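You operate a simulated robot arm through the tools that you are given. There is no shell and no other tool. Be economical: measure what you need, move in short steps, check, and stop when the job is done.

You run a simulated robot arm. Do the job below in one go: nothing can be reset, and whatever is moved stays where it is left.

TASK
Sew the label on the Cot swatch and put it in the tray marked Sewn.
Fine: use the sewing slide plate, the clamp lever and Sew; wait till the run ends; leave clamp open, slide out, dial and power as they are. Where these are worked on the way, their far stop is far enough and under half their travel is too little: sewing slide plate.

It is judged by the outcome, as a careful person would: the job done as asked, and still so three seconds after it is handed in. It fails if anything else is knocked over, pushed out of place, dropped, spilled or broken.

THE ROBOT
A 6-joint arm with a four-finger gripper, fixed in place. Base frame: the origin is at the foot of the arm, x ahead of it, y to its left, z up. Readings come in mm, degrees, newtons and seconds.
Its first joint turns from -166.0 to 166.0 degrees. Payload 3.67 kg.
The TCP is the grasp point between the finger pads, 28 mm short of the fingertips. In the tool frame z runs along the fingers and y along their closing line. Largest opening 112 mm; the body of the gripper starts 73 mm behind the TCP.
Orientation is that of the tool frame in the base frame, as [roll, pitch, yaw] about the fixed x, y, z axes, in that order (R = Rz(yaw) Ry(pitch) Rx(roll)). With the fingers straight down and closing along the base's y, the tool's x points along the base's -x, its y along +y and its z along -z.

THE INTERFACE
- The arm moves only by the tool play_rows. Its argument "steps" is text: rows parted by semicolons, each of 6 numbers parted by spaces: the shift along the tool's x, y, z in mm, then the turn, a rotation vector about the tool's x, y, z in degrees. In form: dx dy dz rx ry rz; .... A call has 1 to 10 rows; each row is the pose to reach, as a shift and turn from the pose commanded when the call began, along the tool's axes at that moment. "fingers" is the finger opening in mm, from 0 to 112, set as the call begins (left out, the last holds). Each row takes 0.2 s and may step no farther than 50 mm and 8.6 degrees from the row before; otherwise, or with a gripper value out of range, the whole call is refused. A pose out of reach is approached as far as the arm can. The call stops where the force on the tool passes 40 N (or 10 N more than at its start, if that is more) or the arm is blocked; 0.2 s more then pass. Each finger halts on what it meets, pressing with about 25 N; the grip force reading is that of the motor and also rises with nothing between the fingers. The clock runs only during rows and for 0.2 s after the last one: add rows that repeat a pose to give the fingers time. It gives the time, the measured TCP pose, the force on the tool (base axes), the opening and the grip force at its end, in the units of the frame above (readings bear some noise), with the torque about the TCP (base axes, N m) and any sound that the robot's microphone picked up.
- Cameras (640 x 400 px; columns grow to the right, rows downward): "scene" is fixed at [400.3, 648.8, 1530.3]; the picture's right is [-0.85, 0.52, 0.00], its down [0.51, 0.84, -0.19] and it looks along [-0.10, -0.16, -0.98] (base axes); focal length 310 px, centre (320, 200). "wrist" rides on the gripper at [60, -18, -104] in the tool frame; the picture's right is [0.29, 0.96, 0.00], its down [-0.80, 0.24, -0.55] and it looks along [-0.53, 0.16, 0.83] (tool axes); focal length 234 px, centre (320, 200).
- snapshot(camera): a new picture of that camera. The clock stands still meanwhile.
- point_at(camera, pixels): there is no depth. For up to 12 entries [column, row, z] of the newest picture of that camera ("zoom" is the newest enlarged one), the place [x, y] in the base frame at which the ray of that pixel passes the height z, good to about 2 mm. The clock stands still meanwhile.
- enlarge(camera, box): a new picture of the part [left, top, right, bottom] of that camera's present view, enlarged. The clock stands still meanwhile.
- hand_in(): hands the job in; it is judged then, once.

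Work in short steps. Measure before you move; look again where a grasp or a placing could have gone wrong, and mend it. You have 80 turns and 54 pictures in all, those below and enlarged ones among them. Open the gripper and draw the arm clear of the work before you hand the job in, unless the task says otherwise; then end with one line.

The tools are called as a command line: name --argument value ..., lists and objects as JSON in quotes. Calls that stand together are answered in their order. play_rows: Moves the arm, as the interface text tells. Its arguments: {"type":"object","properties":{"steps":{"type":"string"},"fingers":{"type":"number"}},"required":["steps"]} The other tools are called the same way: snapshot (camera) takes a picture; point_at (camera, pixels) gives the place at which the rays of pixels pass given heights; enlarge (camera, box) takes an enlarged picture of a part of a camera's view; hand_in () hands the job in.

At the start:

```text
time: 0.0
position: [262.9, 554.8, 1120.1]
orientation: [179.9, 0.0, 180.0]
wrist_force: [0.2, -0.4, 1.0]
ft_torque: [-0.01, 0.02, -0.01]
finger_gap: 112.1
gripper_force: 0.0
```

scene: 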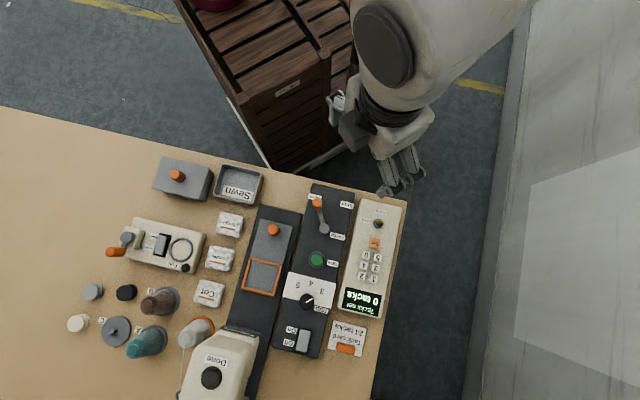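
wrist: 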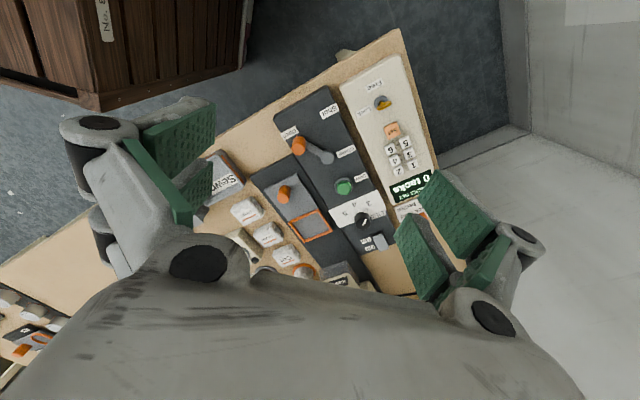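

I'll look at the bench closely before moving: controls area (270-410, 180-360) and the left side.

enlarge --camera "scene" --box '[260, 180, 420, 280]'

enlarge --camera "scene" --box '[240, 260, 400, 360]'

enlarge --camera "scene" --box '[110, 150, 310, 275]'

enlarge --camera "scene" --box '[60, 265, 276, 400]'

```text
4.00 times, centred on (340, 230) of scene
```

zoom: 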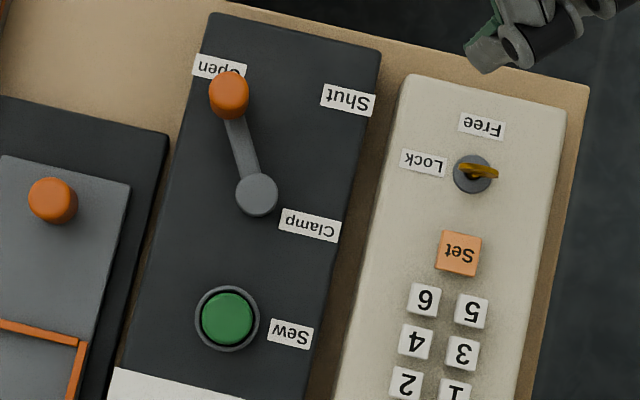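

```text
4.00 times, centred on (320, 310) of scene
```

zoom: 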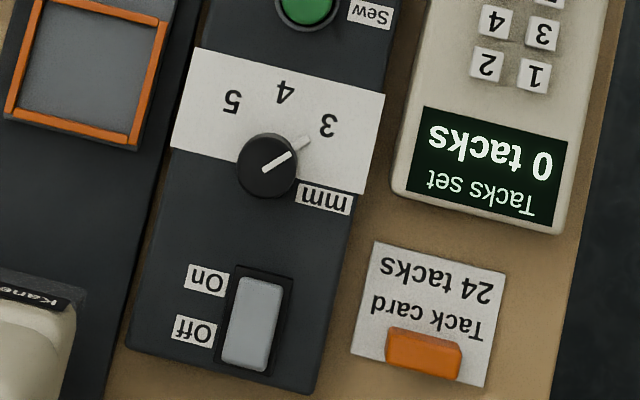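

```text
3.20 times, centred on (210, 212) of scene
```

zoom: 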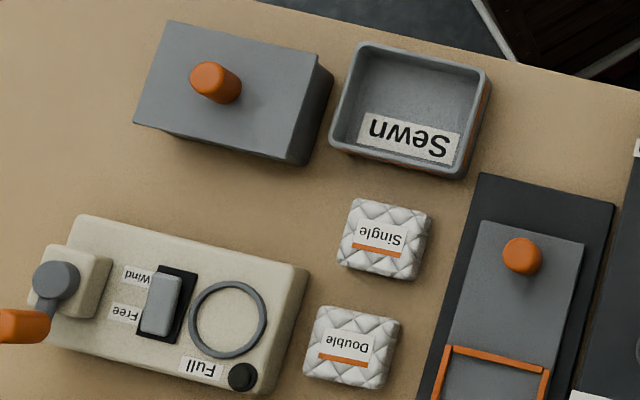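

```text
2.96 times, centred on (168, 332) of scene
```

zoom: 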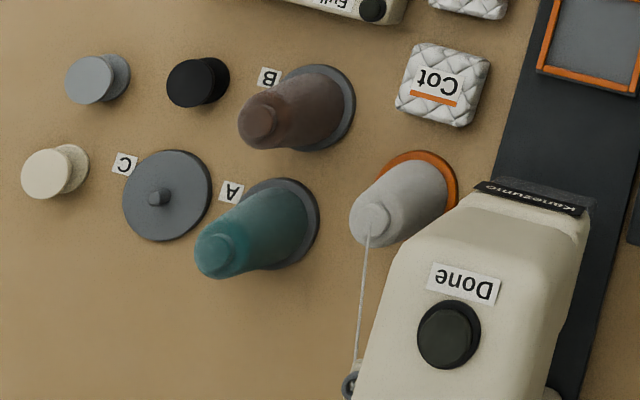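

I'll triangulate the bench height by comparing the two cameras on the same features (knob of lever, Sew button, frame corners, Cot, Sewn tray).

snapshot --camera "wrist"

snapshot --camera "scene"

point_at --camera "scene" --pixels '[[316, 259, 0], [316, 259, 200], [316, 259, 400], [317, 203, 0], [317, 203, 400], [407, 201, 0], [407, 201, 400]]'

point_at --camera "wrist" --pixels '[[344, 187, 0], [344, 187, 200], [344, 187, 400], [299, 146, 0], [299, 146, 400], [399, 29, 0], [399, 29, 400]]'

```text
47 pictures are left
```

wrist: 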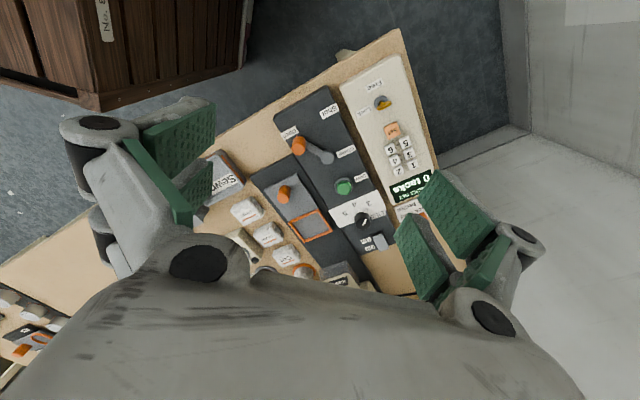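

```text
46 pictures are left
```

scene: 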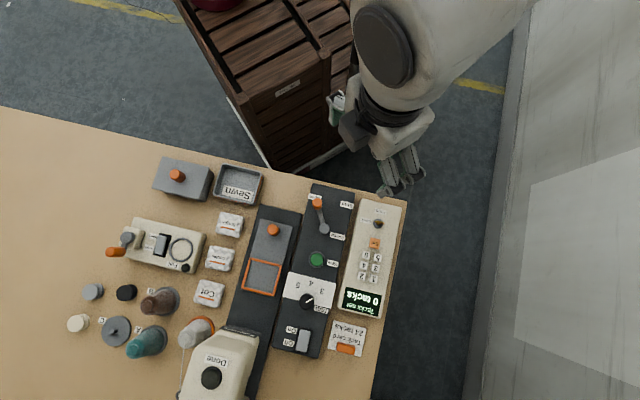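

```text
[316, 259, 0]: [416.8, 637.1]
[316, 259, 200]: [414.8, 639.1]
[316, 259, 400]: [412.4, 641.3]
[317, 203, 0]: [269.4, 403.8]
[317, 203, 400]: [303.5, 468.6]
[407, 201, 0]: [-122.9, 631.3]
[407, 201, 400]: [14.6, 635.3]
```

```text
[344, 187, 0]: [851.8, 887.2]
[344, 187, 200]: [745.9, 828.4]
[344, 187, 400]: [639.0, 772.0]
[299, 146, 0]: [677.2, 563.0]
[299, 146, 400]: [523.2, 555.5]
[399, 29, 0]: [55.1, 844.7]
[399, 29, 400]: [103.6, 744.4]
```

Sew triangulates to about (408,645,~830). Now I sample the main features at candidate heights in both cameras.

point_at --camera "scene" --pixels '[[316, 259, 830], [317, 203, 830], [407, 201, 780], [407, 201, 800], [407, 201, 820], [273, 230, 830], [262, 278, 800], [209, 293, 800], [240, 185, 800], [323, 229, 830], [374, 243, 830]]'

point_at --camera "wrist" --pixels '[[344, 187, 830], [299, 146, 830], [399, 29, 780], [399, 29, 800], [399, 29, 820], [284, 193, 830], [310, 226, 800], [286, 255, 800], [328, 158, 830], [391, 129, 830]]'

```text
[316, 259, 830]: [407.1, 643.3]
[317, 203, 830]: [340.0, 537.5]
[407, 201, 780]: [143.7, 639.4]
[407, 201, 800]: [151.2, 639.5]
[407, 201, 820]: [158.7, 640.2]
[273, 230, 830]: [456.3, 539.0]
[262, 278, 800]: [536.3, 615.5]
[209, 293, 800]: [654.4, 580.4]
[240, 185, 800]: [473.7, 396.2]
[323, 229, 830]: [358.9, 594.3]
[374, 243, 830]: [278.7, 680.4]
```

```text
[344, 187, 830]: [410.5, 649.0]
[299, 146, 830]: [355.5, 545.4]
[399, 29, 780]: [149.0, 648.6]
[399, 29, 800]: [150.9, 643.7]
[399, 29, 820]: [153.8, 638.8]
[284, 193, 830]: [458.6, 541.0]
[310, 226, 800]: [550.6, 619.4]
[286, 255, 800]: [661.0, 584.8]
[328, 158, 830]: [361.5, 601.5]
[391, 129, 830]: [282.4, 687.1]
```

Bench is near z≈800. I enlarge the swatch/frame area to measure edges and orientation accurately.

enlarge --camera "scene" --box '[184, 200, 312, 310]'

```text
3.64 times, centred on (248, 255) of scene
```

zoom: 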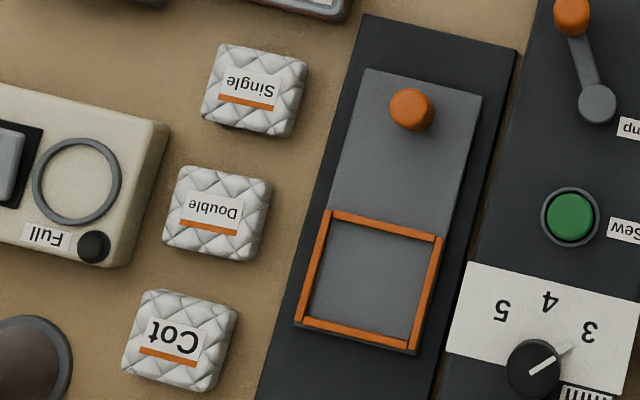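

point_at --camera "zoom" --pixels '[[148, 291, 815], [237, 308, 815], [212, 388, 815], [123, 365, 815], [338, 222, 818], [434, 243, 818], [410, 338, 818], [310, 317, 818], [368, 69, 818], [481, 96, 818], [411, 104, 845], [388, 275, 815]]'

point_at --camera "zoom" --pixels '[[572, 213, 835], [570, 10, 865], [597, 102, 850], [176, 338, 815], [362, 15, 805], [516, 48, 805], [185, 340, 805]]'

```text
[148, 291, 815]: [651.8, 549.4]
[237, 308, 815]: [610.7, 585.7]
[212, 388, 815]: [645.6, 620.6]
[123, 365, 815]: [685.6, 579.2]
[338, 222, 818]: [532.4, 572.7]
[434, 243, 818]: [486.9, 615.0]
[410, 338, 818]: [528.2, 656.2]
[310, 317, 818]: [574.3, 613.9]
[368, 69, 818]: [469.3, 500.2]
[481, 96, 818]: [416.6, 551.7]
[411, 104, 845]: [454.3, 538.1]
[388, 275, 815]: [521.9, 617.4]
```

```text
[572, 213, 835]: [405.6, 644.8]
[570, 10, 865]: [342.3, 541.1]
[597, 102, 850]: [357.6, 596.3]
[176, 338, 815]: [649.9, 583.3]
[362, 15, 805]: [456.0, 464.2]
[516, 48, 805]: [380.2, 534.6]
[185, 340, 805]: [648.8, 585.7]
```

Bench axes: u≈45° (slide direction into the head), v≈135°. Cot centre ≈(648,584), frame centre ≈(530,614), slide knob ≈(455,538). I'll move high to over Cot while yawing 45° so the fingers close along v.

play_rows --steps "-43 3 0 0 0 -5; -86 6 0 0 0 -10; -129 9 0 0 0 -15; -172 12 0 0 0 -20; -215 15 0 0 0 -25; -258 18 0 0 0 -30; -301 21 0 0 0 -35; -344 25 0 0 0 -40; -385 29 0 0 0 -45; -385 29 40 0 0 -45"

snapshot --camera "wrist"

```text
time: 2.2
position: [644.0, 579.5, 1078.2]
orientation: [180.0, 0.1, -135.0]
wrist_force: [0.1, 0.6, 0.3]
ft_torque: [0.03, -0.02, -0.01]
finger_gap: 111.8
gripper_force: 0.0
out of reach, approached as far as the arm can: row 9, 10
```

```text
44 pictures are left
```

wrist: 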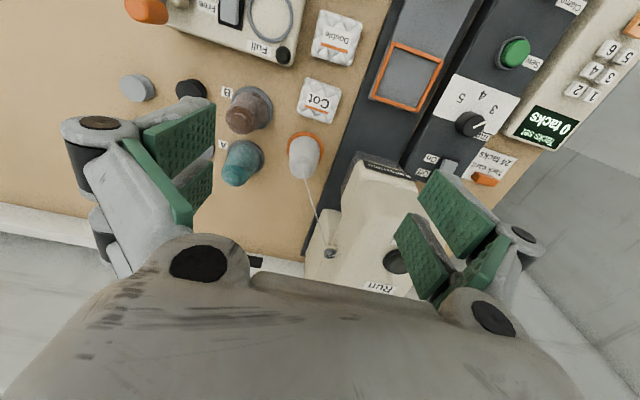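

Wrist view now shows Cot (319,98), frame (407,76), Sew (514,52). I triangulate heights with it, plus the head and spool tops.

point_at --camera "wrist" --pixels '[[319, 98, 800], [319, 98, 820], [407, 76, 800], [407, 76, 820], [514, 52, 835], [306, 76, 815], [341, 89, 815], [329, 120, 800], [297, 107, 815], [348, 157, 900], [348, 157, 1000], [395, 262, 950]]'

enlarge --camera "wrist" --box '[270, 0, 462, 120]'

point_at --camera "scene" --pixels '[[224, 325, 900], [224, 325, 1000], [211, 378, 950], [209, 293, 800], [209, 293, 820]]'

```text
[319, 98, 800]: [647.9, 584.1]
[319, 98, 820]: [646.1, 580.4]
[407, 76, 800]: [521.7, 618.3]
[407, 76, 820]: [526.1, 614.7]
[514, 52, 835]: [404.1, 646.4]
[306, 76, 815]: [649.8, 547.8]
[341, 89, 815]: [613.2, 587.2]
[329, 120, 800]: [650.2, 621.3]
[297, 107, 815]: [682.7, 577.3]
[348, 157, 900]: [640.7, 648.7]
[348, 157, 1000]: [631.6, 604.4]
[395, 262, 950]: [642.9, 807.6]
```

```text
3.33 times, centred on (366, 60) of wrist
```

zoom: 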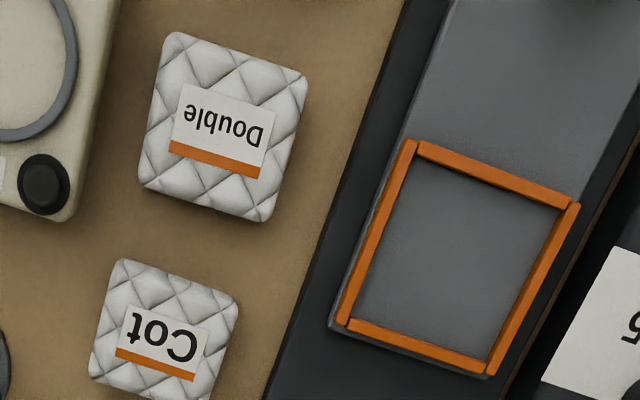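

```text
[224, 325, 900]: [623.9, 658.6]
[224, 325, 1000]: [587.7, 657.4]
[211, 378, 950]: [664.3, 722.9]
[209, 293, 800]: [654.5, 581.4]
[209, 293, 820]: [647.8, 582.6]
```

Swatch centre confirmed at ≈(648.5,583.5) in both cameras, aligned with the tool. I set the opening to 72 and descend above it, then read the pose.

play_rows --steps "-3 0 45 0 0 0; -6 0 90 0 0 0; -6 0 135 0 0 0; -6 0 180 0 0 0; -6 0 210 0 0 0; -6 0 210 0 0 0" --fingers 72

snapshot --camera "wrist"

```text
time: 3.6
position: [656.5, 607.9, 876.9]
orientation: [180.0, 0.1, -134.8]
wrist_force: [0.2, 0.3, -1.4]
ft_torque: [0.07, 0.03, 0.04]
finger_gap: 71.0
gripper_force: 0.1
out of reach, approached as far as the arm can: row 1, 2, 3, 4, 5
```

```text
42 pictures are left
```

wrist: 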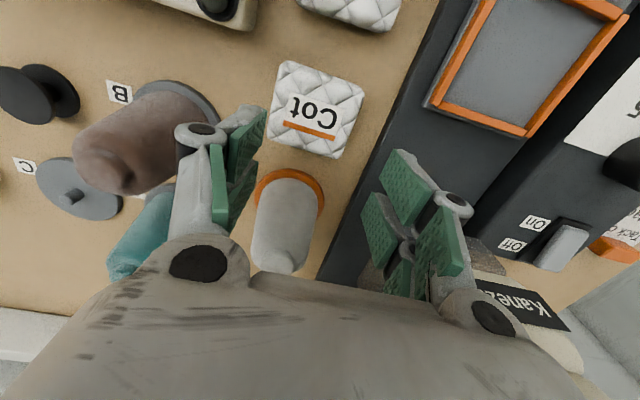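

The arm ended at (656.5,607.9): ~23 mm too far along +u and 12 mm along +v. I correct at this height, moving away from the cone.

play_rows --steps "12 0 0 0 0 0; 22.9 -11.6 0 0 0 0; 22.9 -11.6 0 0 0 0; 22.9 -11.6 0 0 0 0"

snapshot --camera "wrist"

```text
time: 4.6
position: [640.6, 561.5, 868.7]
orientation: [-180.0, 0.2, -135.0]
wrist_force: [-0.4, 0.0, -0.3]
ft_torque: [-0.05, 0.02, 0.0]
finger_gap: 71.8
gripper_force: 0.1
```

```text
41 pictures are left
```

wrist: 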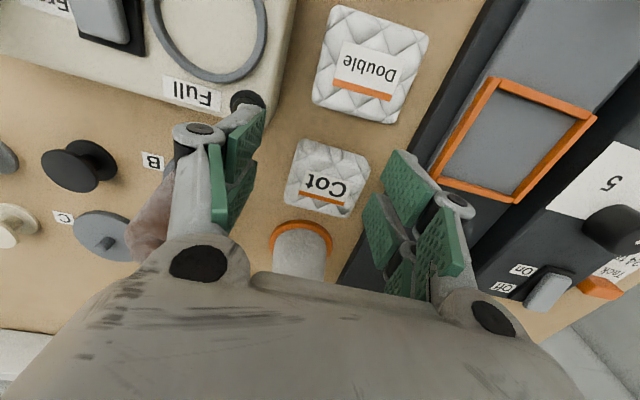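

Readings seem to lag; I hold a couple of rows to learn the settled pose.

play_rows --steps "0 0 0 0 0 0; 0 0 0 0 0 0; 0 0 0 0 0 0"

enlarge --camera "wrist" --box '[240, 110, 432, 230]'

point_at --camera "zoom" --pixels '[[193, 94, 815], [437, 155, 815], [347, 361, 815], [146, 300, 815], [295, 230, 815]]'

```text
time: 5.4
position: [640.7, 561.0, 869.0]
orientation: [180.0, 0.1, -135.0]
wrist_force: [-0.8, 0.0, 0.2]
ft_torque: [0.0, -0.03, 0.0]
finger_gap: 72.0
gripper_force: 0.1
```

```text
3.33 times, centred on (336, 170) of wrist
```

zoom: 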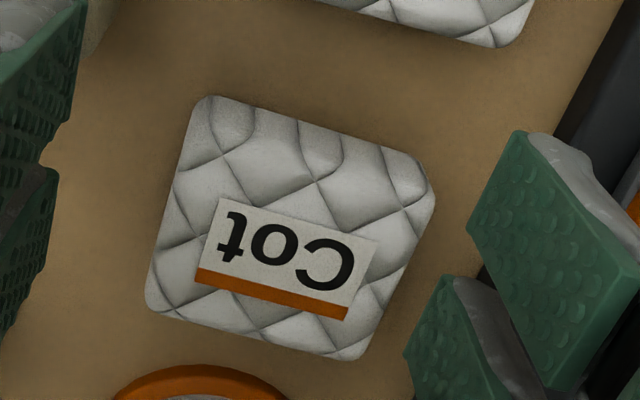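

```text
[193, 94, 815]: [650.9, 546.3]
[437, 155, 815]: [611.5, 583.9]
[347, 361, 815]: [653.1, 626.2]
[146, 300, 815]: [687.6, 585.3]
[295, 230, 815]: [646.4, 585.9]
```

Settled at (640.7,561.0); Cot centre is ≈(649,584). I shift 22 mm along +u, 10 mm along +v and descend to z≈848, then look.

play_rows --steps "-22.1 10.4 0 0 0 0; -22.1 10.4 10 0 0 0; -22.1 10.4 20 0 0 0; -22.1 10.4 20 0 0 0; -22.1 10.4 20 0 0 0"

snapshot --camera "wrist"

```text
time: 6.6
position: [648.1, 583.6, 850.4]
orientation: [-180.0, 0.1, -134.9]
wrist_force: [-0.1, -0.4, -0.6]
ft_torque: [-0.04, 0.02, 0.02]
finger_gap: 72.1
gripper_force: 0.0
```

```text
39 pictures are left
```

wrist: 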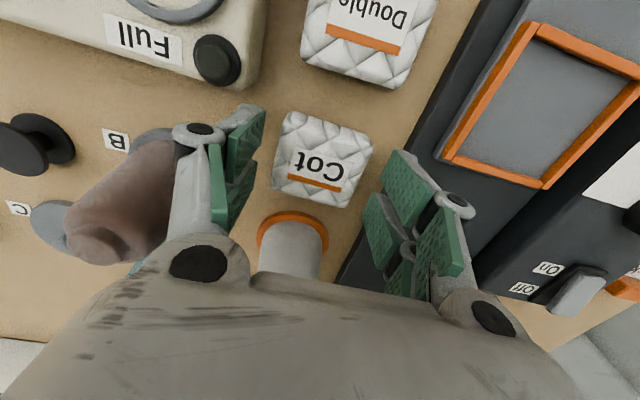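

TCP is now centred at (648.1,583.6,850) with the swatch between the fingers. I lower 12 mm more (tips ≈810), watching force.

play_rows --steps "0 0 4 0 0 0; 0 0 8 0 0 0; 0 0 12 0 0 0; 0 0 12 0 0 0"

enlarge --camera "wrist" --box '[200, 90, 440, 240]'

enlarge --camera "scene" --box '[140, 230, 300, 330]'

```text
time: 7.6
position: [648.4, 584.0, 838.2]
orientation: [-180.0, 0.1, -135.0]
wrist_force: [-0.5, -0.6, 0.6]
ft_torque: [-0.03, 0.01, 0.03]
finger_gap: 72.0
gripper_force: 0.1
```

```text
2.67 times, centred on (320, 165) of wrist
```

zoom: 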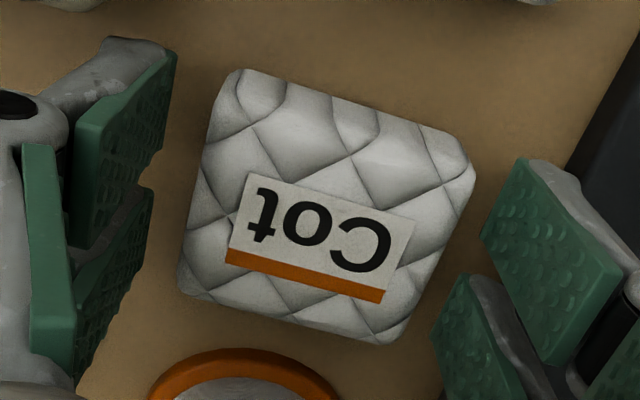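

```text
4.00 times, centred on (220, 280) of scene
```

zoom: 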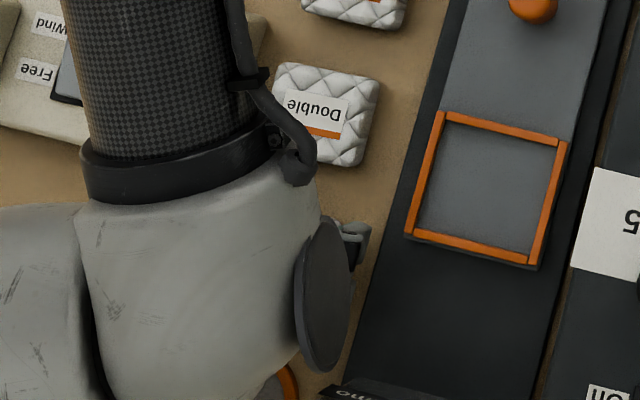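

Swatch sits between the finger pads with margin both sides. I close to grip it at this height.

play_rows --steps "0 0 0 0 0 0; 0 0 0 0 0 0; 0 0 0 0 0 0" --fingers 30

enlarge --camera "wrist" --box '[200, 90, 440, 240]'

```text
time: 8.4
position: [649.1, 582.8, 837.2]
orientation: [180.0, 0.1, -135.0]
wrist_force: [-0.6, 0.3, 1.3]
ft_torque: [-0.02, -0.04, 0.0]
finger_gap: 55.1
gripper_force: 24.9
```

```text
2.67 times, centred on (320, 165) of wrist
```

zoom: 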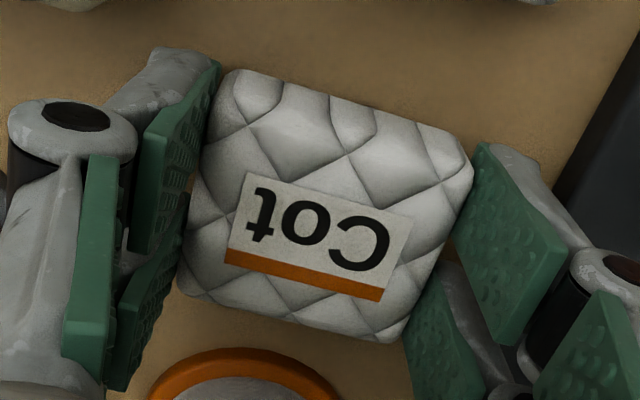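

Gripped at 55 mm. I lift 50 mm straight up.

play_rows --steps "0 0 10 0 0 0; 0 0 -20 0 0 0; 0 0 -50 0 0 0; 0 0 -50 0 0 0"

```text
time: 9.4
position: [648.5, 584.3, 884.1]
orientation: [180.0, 0.1, -135.0]
wrist_force: [-0.3, 0.8, -0.8]
ft_torque: [-0.01, -0.04, 0.0]
finger_gap: 55.4
gripper_force: 25.1
```

The swatch lifted. I check it and measure the frame from both cameras now.

enlarge --camera "wrist" --box '[240, 0, 640, 250]'

snapshot --camera "scene"

```text
1.60 times, centred on (440, 125) of wrist
```

zoom: 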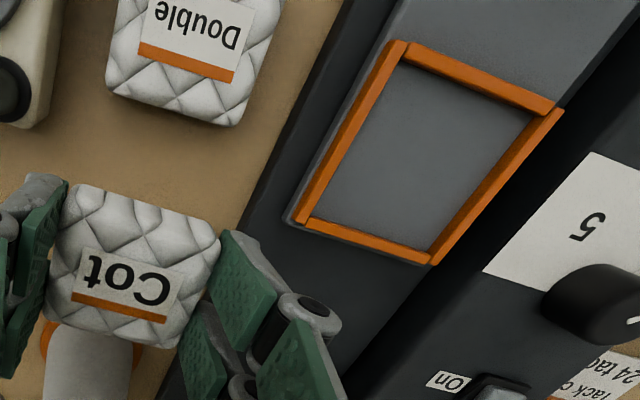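

```text
34 pictures are left
```

scene: 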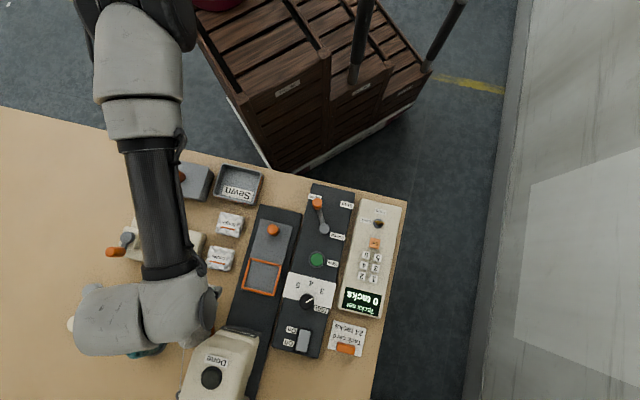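

point_at --camera "zoom" --pixels '[[398, 41, 815], [562, 108, 815], [432, 264, 815], [298, 222, 815], [398, 41, 825], [562, 108, 825], [432, 264, 825], [298, 222, 825]]'

enlarge --camera "scene" --box '[230, 240, 294, 304]'

```text
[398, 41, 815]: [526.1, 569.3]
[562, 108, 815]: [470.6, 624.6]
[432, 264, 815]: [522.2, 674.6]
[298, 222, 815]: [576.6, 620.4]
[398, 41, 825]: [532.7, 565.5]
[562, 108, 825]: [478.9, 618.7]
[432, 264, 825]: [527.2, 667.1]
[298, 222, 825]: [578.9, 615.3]
```

```text
6.25 times, centred on (262, 272) of scene
```

zoom: 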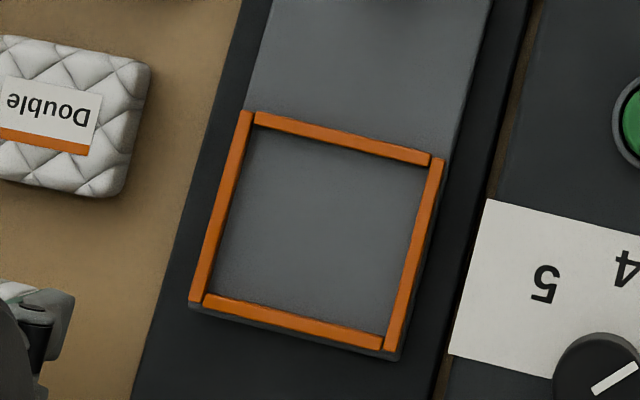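

point_at --camera "zoom" --pixels '[[243, 110, 815], [444, 159, 815], [389, 351, 815], [190, 302, 815], [243, 110, 828], [444, 159, 828], [389, 351, 828], [190, 302, 828], [259, 127, 822], [428, 167, 822], [382, 334, 822], [213, 295, 822]]'

```text
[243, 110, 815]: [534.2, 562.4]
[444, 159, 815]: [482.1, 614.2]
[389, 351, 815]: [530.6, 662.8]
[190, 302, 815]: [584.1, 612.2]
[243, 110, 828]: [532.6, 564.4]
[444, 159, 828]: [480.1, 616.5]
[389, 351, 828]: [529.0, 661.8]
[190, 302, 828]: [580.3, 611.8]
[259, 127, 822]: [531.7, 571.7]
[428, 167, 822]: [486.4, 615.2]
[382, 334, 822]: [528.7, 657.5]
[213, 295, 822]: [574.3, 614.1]
```

Rim top triangulates to z≈829, frame centre ≈(531,614). I carry the swatch there at the present height (tips ≈856, above the rim).

play_rows --steps "20 35 0 0 0 0; 42 70 0 0 0 0; 62.4 104.1 0 0 0 0; 62.4 104.1 0 0 0 0; 62.4 104.1 0 0 0 0"

snapshot --camera "wrist"

```text
time: 10.6
position: [529.8, 612.3, 886.8]
orientation: [-179.9, 0.1, -135.0]
wrist_force: [0.3, 0.5, -0.5]
ft_torque: [0.0, -0.02, 0.0]
finger_gap: 55.2
gripper_force: 25.3
```

```text
32 pictures are left
```

wrist: 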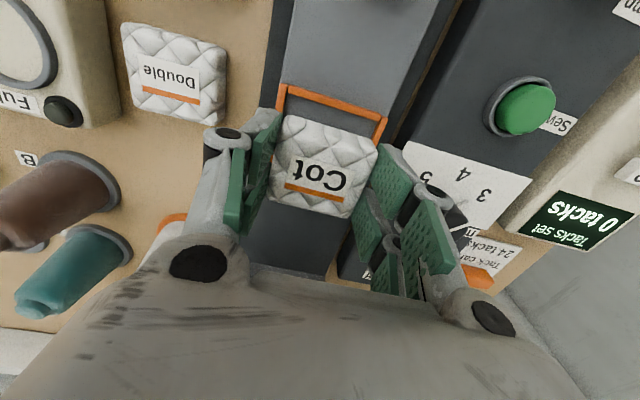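

Well placed over the frame. I descend 18 mm (to ≈867) and look closely.

play_rows --steps "-1 0 8 0 0 0; -1 0 18 0 0 0; -1 0 18 0 0 0; -1 0 18 0 0 0"

enlarge --camera "wrist" --box '[220, 70, 460, 220]'

```text
time: 11.6
position: [531.4, 614.1, 868.1]
orientation: [-179.9, 0.2, -135.1]
wrist_force: [-0.7, -0.2, 0.2]
ft_torque: [-0.02, -0.01, -0.01]
finger_gap: 55.2
gripper_force: 24.9
```

```text
2.67 times, centred on (340, 145) of wrist
```

zoom: 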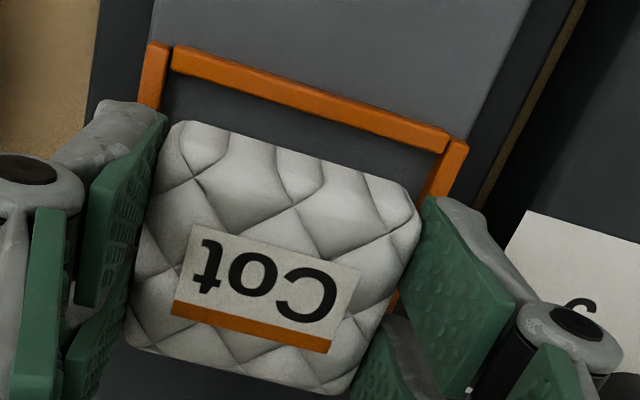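

I check lateral alignment with the pixel rays: rim inner corners at z 829 versus swatch top corners at its raised height ≈847.

point_at --camera "zoom" --pixels '[[172, 46, 829], [447, 133, 829], [149, 42, 829], [468, 143, 829], [180, 122, 847], [418, 205, 847], [343, 393, 847], [126, 340, 847], [172, 68, 824], [430, 150, 824]]'

```text
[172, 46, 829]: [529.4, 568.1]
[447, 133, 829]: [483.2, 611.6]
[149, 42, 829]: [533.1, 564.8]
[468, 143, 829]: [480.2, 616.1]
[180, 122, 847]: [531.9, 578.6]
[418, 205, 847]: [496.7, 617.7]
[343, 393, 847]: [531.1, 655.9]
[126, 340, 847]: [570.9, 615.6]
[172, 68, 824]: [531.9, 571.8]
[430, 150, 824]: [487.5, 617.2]
```

Lateral agreement is within ~1–3 mm. I nudge 1.5 mm back along -u and lower to ≈859.

play_rows --steps "1.5 0 3 0 0 0; 1.5 0 6 0 0 0; 1.5 0 9 0 0 0; 1.5 0 9 0 0 0; 1.5 0 9 0 0 0"

enlarge --camera "wrist" --box '[220, 70, 460, 220]'

```text
time: 12.8
position: [529.8, 612.0, 857.8]
orientation: [-179.9, 0.0, -135.0]
wrist_force: [0.5, 0.3, -0.2]
ft_torque: [-0.02, 0.01, -0.03]
finger_gap: 55.4
gripper_force: 25.3
```

```text
2.67 times, centred on (340, 145) of wrist
```

zoom: 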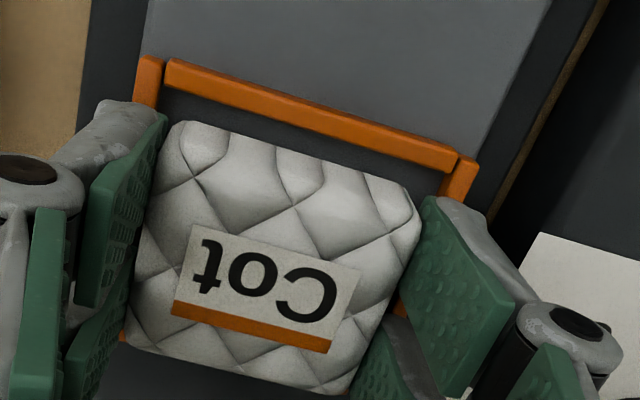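

No contact yet. I lower 3 mm more and read the force.

play_rows --steps "0 0 1.5 0 0 0; 0 0 3 0 0 0; 0 0 3 0 0 0"

```text
time: 13.6
position: [530.4, 613.1, 857.9]
orientation: [179.9, 0.2, -135.0]
wrist_force: [0.3, -0.4, 17.1]
ft_torque: [-0.15, -0.47, 0.0]
finger_gap: 55.2
gripper_force: 25.2
```

17 N contact with torque suggesting contact on the -v side (left finger on rim or swatch edge on rim). I look closely with both cameras.

enlarge --camera "wrist" --box '[220, 80, 412, 230]'

enlarge --camera "scene" --box '[220, 230, 316, 300]'

```text
2.67 times, centred on (316, 155) of wrist
```

zoom: 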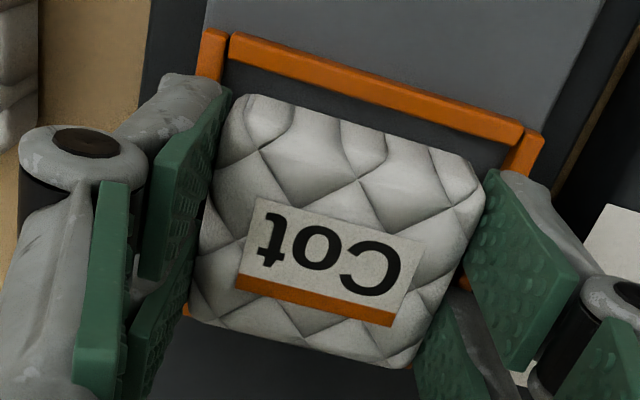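

```text
5.71 times, centred on (268, 265) of scene
```

zoom: 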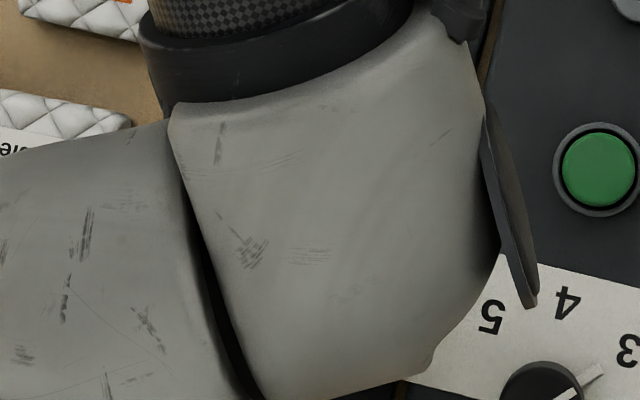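

Both rims are visible outside the swatch edges; tips (≈829.5) sit right at rim height, so a fingertip is touching the rim. I raise 2.5 mm and release by opening only to 64 mm.

play_rows --steps "0 0.5 -2.5 0 0 0; 0 0.5 -2.5 0 0 0"

play_rows --steps "0 0 0 0 0 0; 0 0 0 0 0 0; 0 0 0 0 0 0" --fingers 64

play_rows --steps "0 0 -15 0 0 0; 0 0 -40 0 0 0; 0 0 -60 0 0 0; 0 0 -60 0 0 0"

snapshot --camera "wrist"

```text
time: 14.2
position: [529.4, 612.2, 858.3]
orientation: [180.0, 0.0, -135.0]
wrist_force: [-0.1, -0.3, -0.3]
ft_torque: [-0.02, -0.01, 0.04]
finger_gap: 55.1
gripper_force: 24.4
```

```text
time: 15.0
position: [530.8, 613.2, 860.4]
orientation: [-180.0, 0.1, -135.0]
wrist_force: [-0.5, 0.1, -0.1]
ft_torque: [-0.01, 0.02, 0.04]
finger_gap: 64.2
gripper_force: 0.1
```

```text
time: 16.0
position: [530.5, 612.6, 918.8]
orientation: [180.0, 0.1, -135.0]
wrist_force: [0.9, 0.7, 0.8]
ft_torque: [0.01, 0.01, 0.0]
finger_gap: 64.2
gripper_force: 0.0
```

```text
27 pictures are left
```

wrist: 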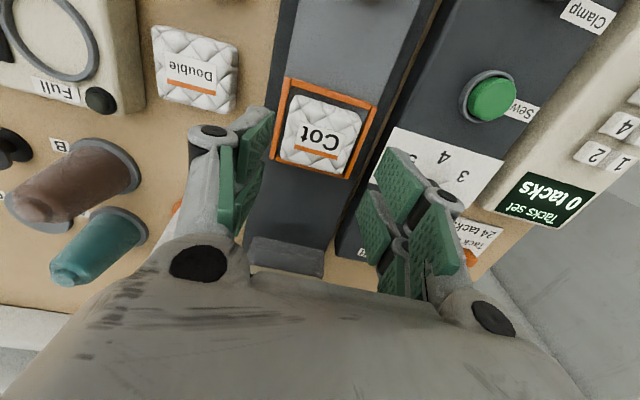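

The Cot swatch sits inside the frame (320,137). Next I move over the slide knob (≈(455,538)), about 106 mm back along -u.

play_rows --steps "36 0 0 0 0 0; 72 0 0 0 0 0; 106 0.6 0 0 0 0; 106 0.6 0 0 0 0; 106 0.6 0 0 0 0"

snapshot --camera "wrist"

```text
time: 17.2
position: [455.4, 541.0, 918.8]
orientation: [-180.0, 0.1, -135.0]
wrist_force: [1.0, 0.0, 0.2]
ft_torque: [-0.02, -0.01, -0.02]
finger_gap: 63.8
gripper_force: 0.2
```

```text
26 pictures are left
```

wrist: 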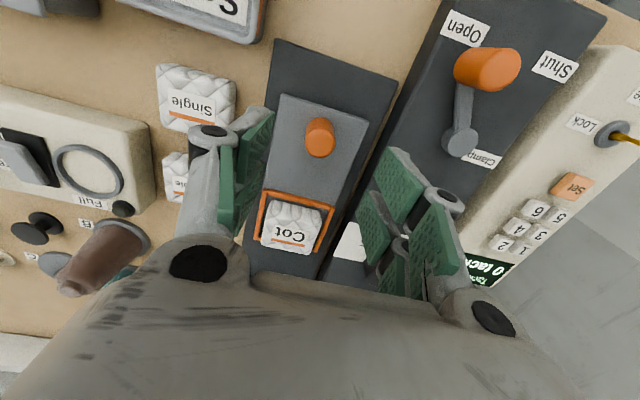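

point_at --camera "wrist" --pixels '[[320, 128, 845], [321, 150, 825], [320, 128, 860], [495, 66, 865], [495, 66, 880], [461, 141, 850], [462, 142, 840]]'

```text
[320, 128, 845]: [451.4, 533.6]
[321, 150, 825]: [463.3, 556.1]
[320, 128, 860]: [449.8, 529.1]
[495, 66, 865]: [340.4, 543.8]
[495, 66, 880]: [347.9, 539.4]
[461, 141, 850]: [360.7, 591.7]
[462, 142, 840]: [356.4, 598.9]
```

Knob centre ≈(454.5,537.5). I descend around it to TCP z≈858 (tips just above the plate), opening 50.

play_rows --steps "3 -1.8 20 0 0 0; 3 -1.8 40 0 0 0; 3 -1.8 55 0 0 0; 3 -1.8 60 0 0 0; 3 -1.8 60 0 0 0" --fingers 50

play_rows --steps "0 0 0 0 0 0; 0 0 0 0 0 0; 0 0 0 0 0 0" --fingers 5

snapshot --camera "wrist"

```text
time: 18.4
position: [454.3, 535.7, 857.8]
orientation: [-180.0, 0.2, -135.1]
wrist_force: [0.5, 0.2, 0.3]
ft_torque: [-0.02, -0.02, 0.01]
finger_gap: 49.9
gripper_force: 0.1
```

```text
time: 19.2
position: [451.5, 537.0, 856.6]
orientation: [179.9, 0.2, -134.8]
wrist_force: [-23.4, 23.0, -9.8]
ft_torque: [0.71, 0.5, 0.18]
finger_gap: 23.3
gripper_force: 45.4
```

```text
25 pictures are left
```

wrist: 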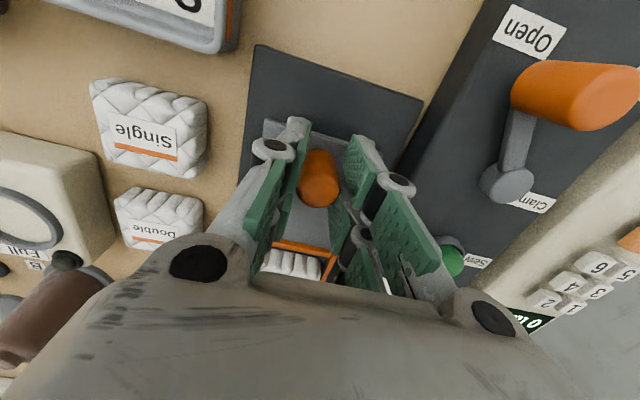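

Knob gripped (23 mm) but 33 N side load along +v; I shift the tool 1.5 mm along +v to relieve.

play_rows --steps "0 1 0 0 0 0; 0 1.6 0 0 0 0; 0 1.6 0 0 0 0"

```text
time: 19.7
position: [452.5, 536.6, 857.2]
orientation: [179.9, 0.1, -135.0]
wrist_force: [-10.5, 12.8, -9.5]
ft_torque: [0.47, 0.22, -0.02]
finger_gap: 23.3
gripper_force: 45.3
stopped in row 2: the force on the tool passed its limit at 45 N (the readings are from after the stop); the commanded pose is now the measured one
```

play_rows --steps "0 0.6 0 0 0 0; 0 0.6 0 0 0 0"

```text
time: 20.3
position: [453.3, 538.6, 857.3]
orientation: [-179.9, 0.1, -135.0]
wrist_force: [-4.2, 13.6, -7.5]
ft_torque: [0.57, -0.14, -0.01]
finger_gap: 23.0
gripper_force: 44.8
```

Load is moderate now. I push the slide +u by 20 mm and check the lateral force.

play_rows --steps "-5 0 0 0 0 0; -10 0 0 0 0 0; -15 0 0 0 0 0; -20 0 0 0 0 0; -20 0 0 0 0 0"

```text
time: 21.5
position: [466.0, 553.0, 857.1]
orientation: [180.0, 0.0, -134.9]
wrist_force: [-10.8, 11.4, -4.4]
ft_torque: [0.43, 0.17, 0.01]
finger_gap: 23.4
gripper_force: 45.4
```

Slides cleanly along u. I continue with 80 mm more in 8–10 mm rows.

play_rows --steps "-8 0 0 0 0 0; -16 0 0 0 0 0; -24 0 0 0 0 0; -32 0 0 0 0 0; -40 0 0 0 0 0; -48 0 0 0 0 0; -56 0 0 0 0 0; -64 0 0 0 0 0; -72 0 0 0 0 0; -80 0 0 0 0 0"

snapshot --camera "scene"

```text
time: 23.7
position: [522.4, 607.6, 857.4]
orientation: [179.9, -0.1, -135.1]
wrist_force: [-17.0, 16.7, -13.6]
ft_torque: [0.35, 0.48, 0.12]
finger_gap: 23.1
gripper_force: 45.2
```

```text
24 pictures are left
```

scene: 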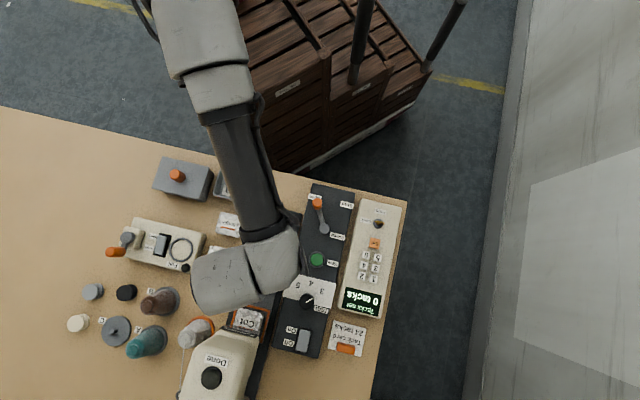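

The swatch is just reaching the head (248,318). I continue up to 60 mm more, with a slight +v relief, letting the stop end it.

play_rows --steps "-6 0.4 0 0 0 0; -12 0.6 0 0 0 0; -18 0.6 0 0 0 0; -24 0.6 0 0 0 0; -30 0.6 0 0 0 0; -36 0.6 0 0 0 0; -42 0.6 0 0 0 0; -48 0.6 0 0 0 0; -54 0.6 0 0 0 0; -60 0.6 0 0 0 0"

snapshot --camera "wrist"

```text
time: 25.6
position: [555.0, 641.9, 857.6]
orientation: [-179.9, -0.7, -134.9]
wrist_force: [-11.4, -11.1, 11.0]
ft_torque: [-0.51, 0.43, 0.13]
finger_gap: 20.9
gripper_force: 45.0
stopped in row 9: the force on the tool passed its limit at 49 N (the readings are from after the stop); the commanded pose is now the measured one
```

```text
23 pictures are left
```

wrist: 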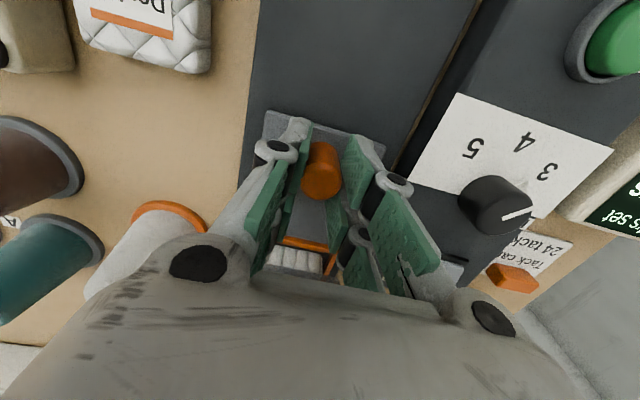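

Stopped after ~140 mm with a u-directed reaction: likely the far stop. I release the knob and rise, then look.

play_rows --steps "0 0 0 0 0 0; 0 0 0 0 0 0; 0 0 0 0 0 0" --fingers 44

play_rows --steps "0 0 -20 0 0 0; 15 0 -50 0 0 0; 50 10 -70 0 0 0; 90 30 -70 0 0 0; 120 60 -70 0 0 0; 120 60 -70 0 0 0; 120 60 -70 0 0 0"

snapshot --camera "scene"

snapshot --camera "wrist"

```text
time: 26.4
position: [556.8, 642.7, 857.7]
orientation: [-180.0, -0.4, -134.9]
wrist_force: [-0.2, 0.2, -0.5]
ft_torque: [-0.02, -0.01, -0.01]
finger_gap: 44.2
gripper_force: 0.0
```

```text
time: 28.0
position: [426.7, 600.4, 927.9]
orientation: [-179.9, -0.5, -134.9]
wrist_force: [-0.4, -0.5, 0.1]
ft_torque: [0.0, 0.0, -0.02]
finger_gap: 44.0
gripper_force: 0.1
```

```text
22 pictures are left
```

scene: 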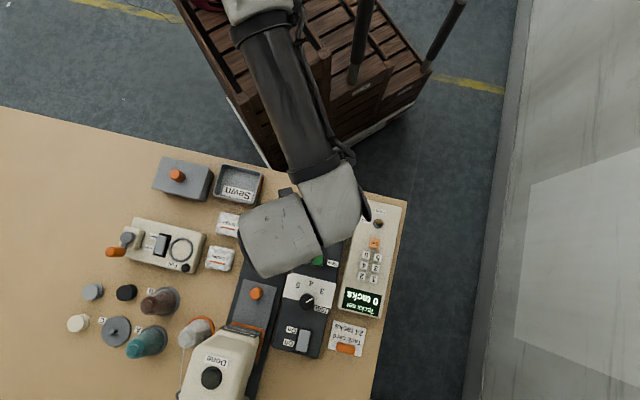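

```text
21 pictures are left
```

wrist: 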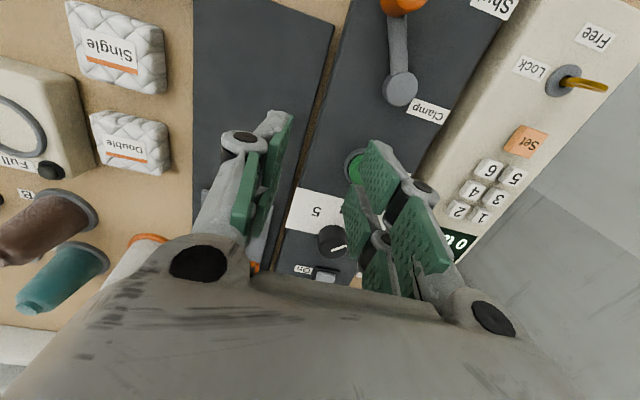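

Slide is in (knob now at (256,293)). For the clamp, I'll push the lever knob (342,542) with closed fingers along +v; I first go to its -v side, (364,515), and lower to tip z≈856.

play_rows --steps "40 -10 0 0 0 0; 80 -16 0 0 0 0; 104 -16 0 0 0 0; 104 -16 20 0 0 0; 104 -16 42 0 0 0; 104 -16 42 0 0 0; 104 -16 42 0 0 0" --fingers 0

snapshot --camera "wrist"

```text
time: 29.6
position: [366.0, 515.0, 887.3]
orientation: [-179.9, -0.5, -134.9]
wrist_force: [-0.4, -1.0, 0.4]
ft_torque: [0.01, -0.02, 0.0]
finger_gap: 0.1
gripper_force: 25.0
```

```text
20 pictures are left
```

wrist: 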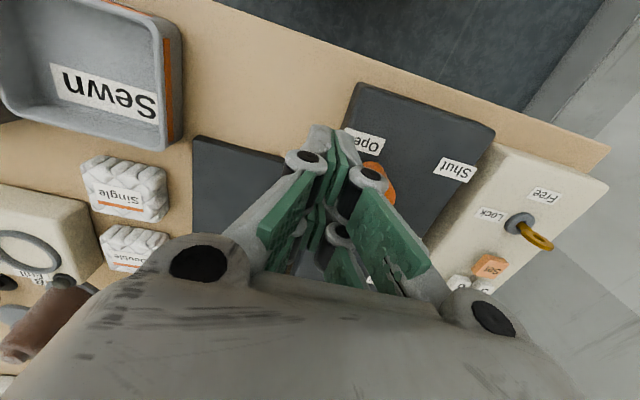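

Fingers are beside the orange knob on its -v side. I lower 3 mm and push along +v up to ~66 mm.

play_rows --steps "0 5 3 0 0 0; 0 12 3 0 0 0; 0 19 3 0 0 0; 0 26 3 0 0 0; 0 33 3 0 0 0; 0 40 3 0 0 0; 0 47 3 0 0 0; 0 54 3 0 0 0; 0 60 3 0 0 0; 0 66 3 0 0 0"

snapshot --camera "wrist"

```text
time: 31.8
position: [321.0, 561.5, 884.3]
orientation: [-179.8, -0.5, -134.9]
wrist_force: [-0.4, -0.3, 0.6]
ft_torque: [0.01, 0.01, 0.01]
finger_gap: 0.1
gripper_force: 25.2
```

```text
19 pictures are left
```

wrist: 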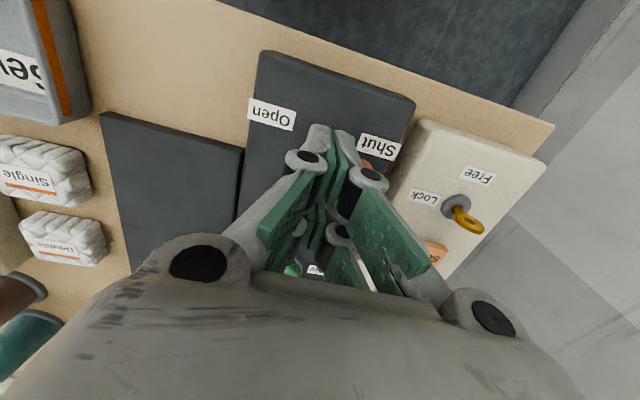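

Knob moved to the Shut side with no stop felt yet; I push up to 12 mm more, gently.

play_rows --steps "0 3 0 0 0 0; 0 6 0 0 0 0; 0 9 0 0 0 0; 0 12 0 0 0 0"

play_rows --steps "0 -10 0 0 0 0; 0 -25 -20 0 0 0; 0 -45 -50 0 0 0; 0 -45 -50 0 0 0; 0 -45 -50 0 0 0"

snapshot --camera "wrist"

```text
time: 32.8
position: [317.6, 566.1, 882.3]
orientation: [-179.8, -0.6, -135.1]
wrist_force: [29.9, -27.0, 1.4]
ft_torque: [-0.44, -0.47, -0.21]
finger_gap: 0.0
gripper_force: 25.2
```

```text
time: 34.0
position: [345.2, 538.6, 933.3]
orientation: [-180.0, -0.5, -135.0]
wrist_force: [-0.1, -0.2, -0.9]
ft_torque: [0.0, 0.0, 0.0]
finger_gap: 0.1
gripper_force: 25.3
```

```text
18 pictures are left
```

wrist: 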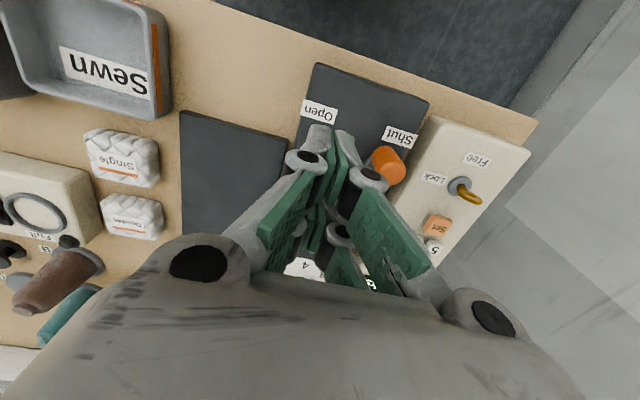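

Clamp is at its Shut stop (40 N). I move over Sew (405.5,645) and stop with tips ≈850.

play_rows --steps "-40 11 0 0 0 0; -80 22 0 0 0 0; -118 32.6 0 0 0 0; -118 32.6 30 0 0 0; -118 32.6 50 0 0 0; -118 32.6 50 0 0 0; -118 32.6 50 0 0 0"

enlarge --camera "wrist" --box '[220, 60, 460, 260]'

```text
time: 35.6
position: [403.1, 643.1, 880.6]
orientation: [-180.0, -0.5, -135.0]
wrist_force: [-0.7, 0.4, 0.3]
ft_torque: [0.0, 0.01, -0.02]
finger_gap: 0.1
gripper_force: 25.1
```

```text
2.00 times, centred on (340, 160) of wrist
```

zoom: 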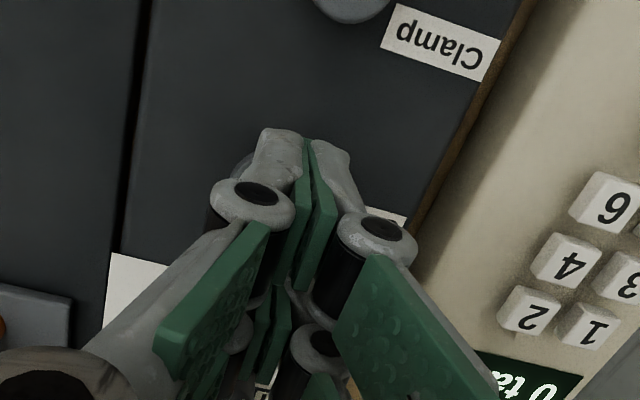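

I press Sew in small downward steps, shifting 1.5 mm +u; the move ends on force or 16 mm.

play_rows --steps "-1.5 -0.5 3 0 0 0; -1.5 -0.5 6 0 0 0; -1.5 -0.5 8 0 0 0; -1.5 -0.5 10 0 0 0; -1.5 -0.5 12 0 0 0; -1.5 -0.5 14 0 0 0"

```text
time: 37.0
position: [405.4, 644.6, 869.1]
orientation: [180.0, -0.5, -134.9]
wrist_force: [0.1, 1.4, 1.6]
ft_torque: [0.04, -0.03, 0.01]
finger_gap: 5.9
gripper_force: 35.7
```

Odd: finger gap went to 5.9 mm – something may be wedging between the tips. I look before going on.

enlarge --camera "wrist" --box '[220, 60, 460, 260]'

enlarge --camera "scene" --box '[160, 220, 400, 400]'

```text
2.00 times, centred on (340, 160) of wrist
```

zoom: 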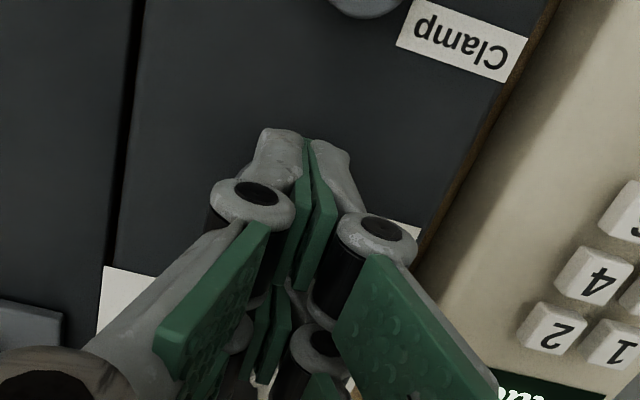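

```text
2.22 times, centred on (280, 310) of scene
```

zoom: 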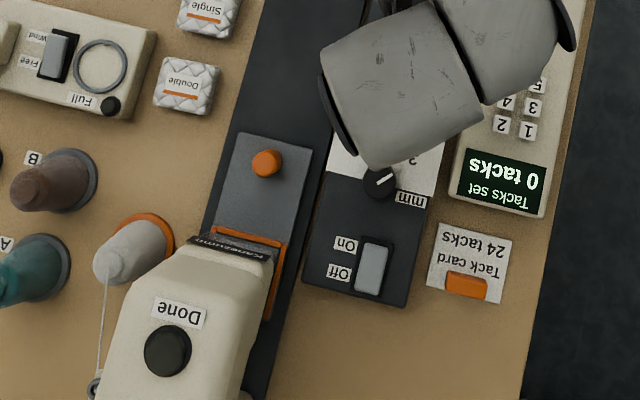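

play_rows --steps "0 0 0 0 0 0; 0 0 0 0 0 0"

```text
time: 37.6
position: [405.7, 644.0, 868.6]
orientation: [-179.9, -0.5, -134.9]
wrist_force: [-1.1, 1.4, 0.9]
ft_torque: [0.03, 0.03, 0.02]
finger_gap: 6.0
gripper_force: 35.5
heard: click
```

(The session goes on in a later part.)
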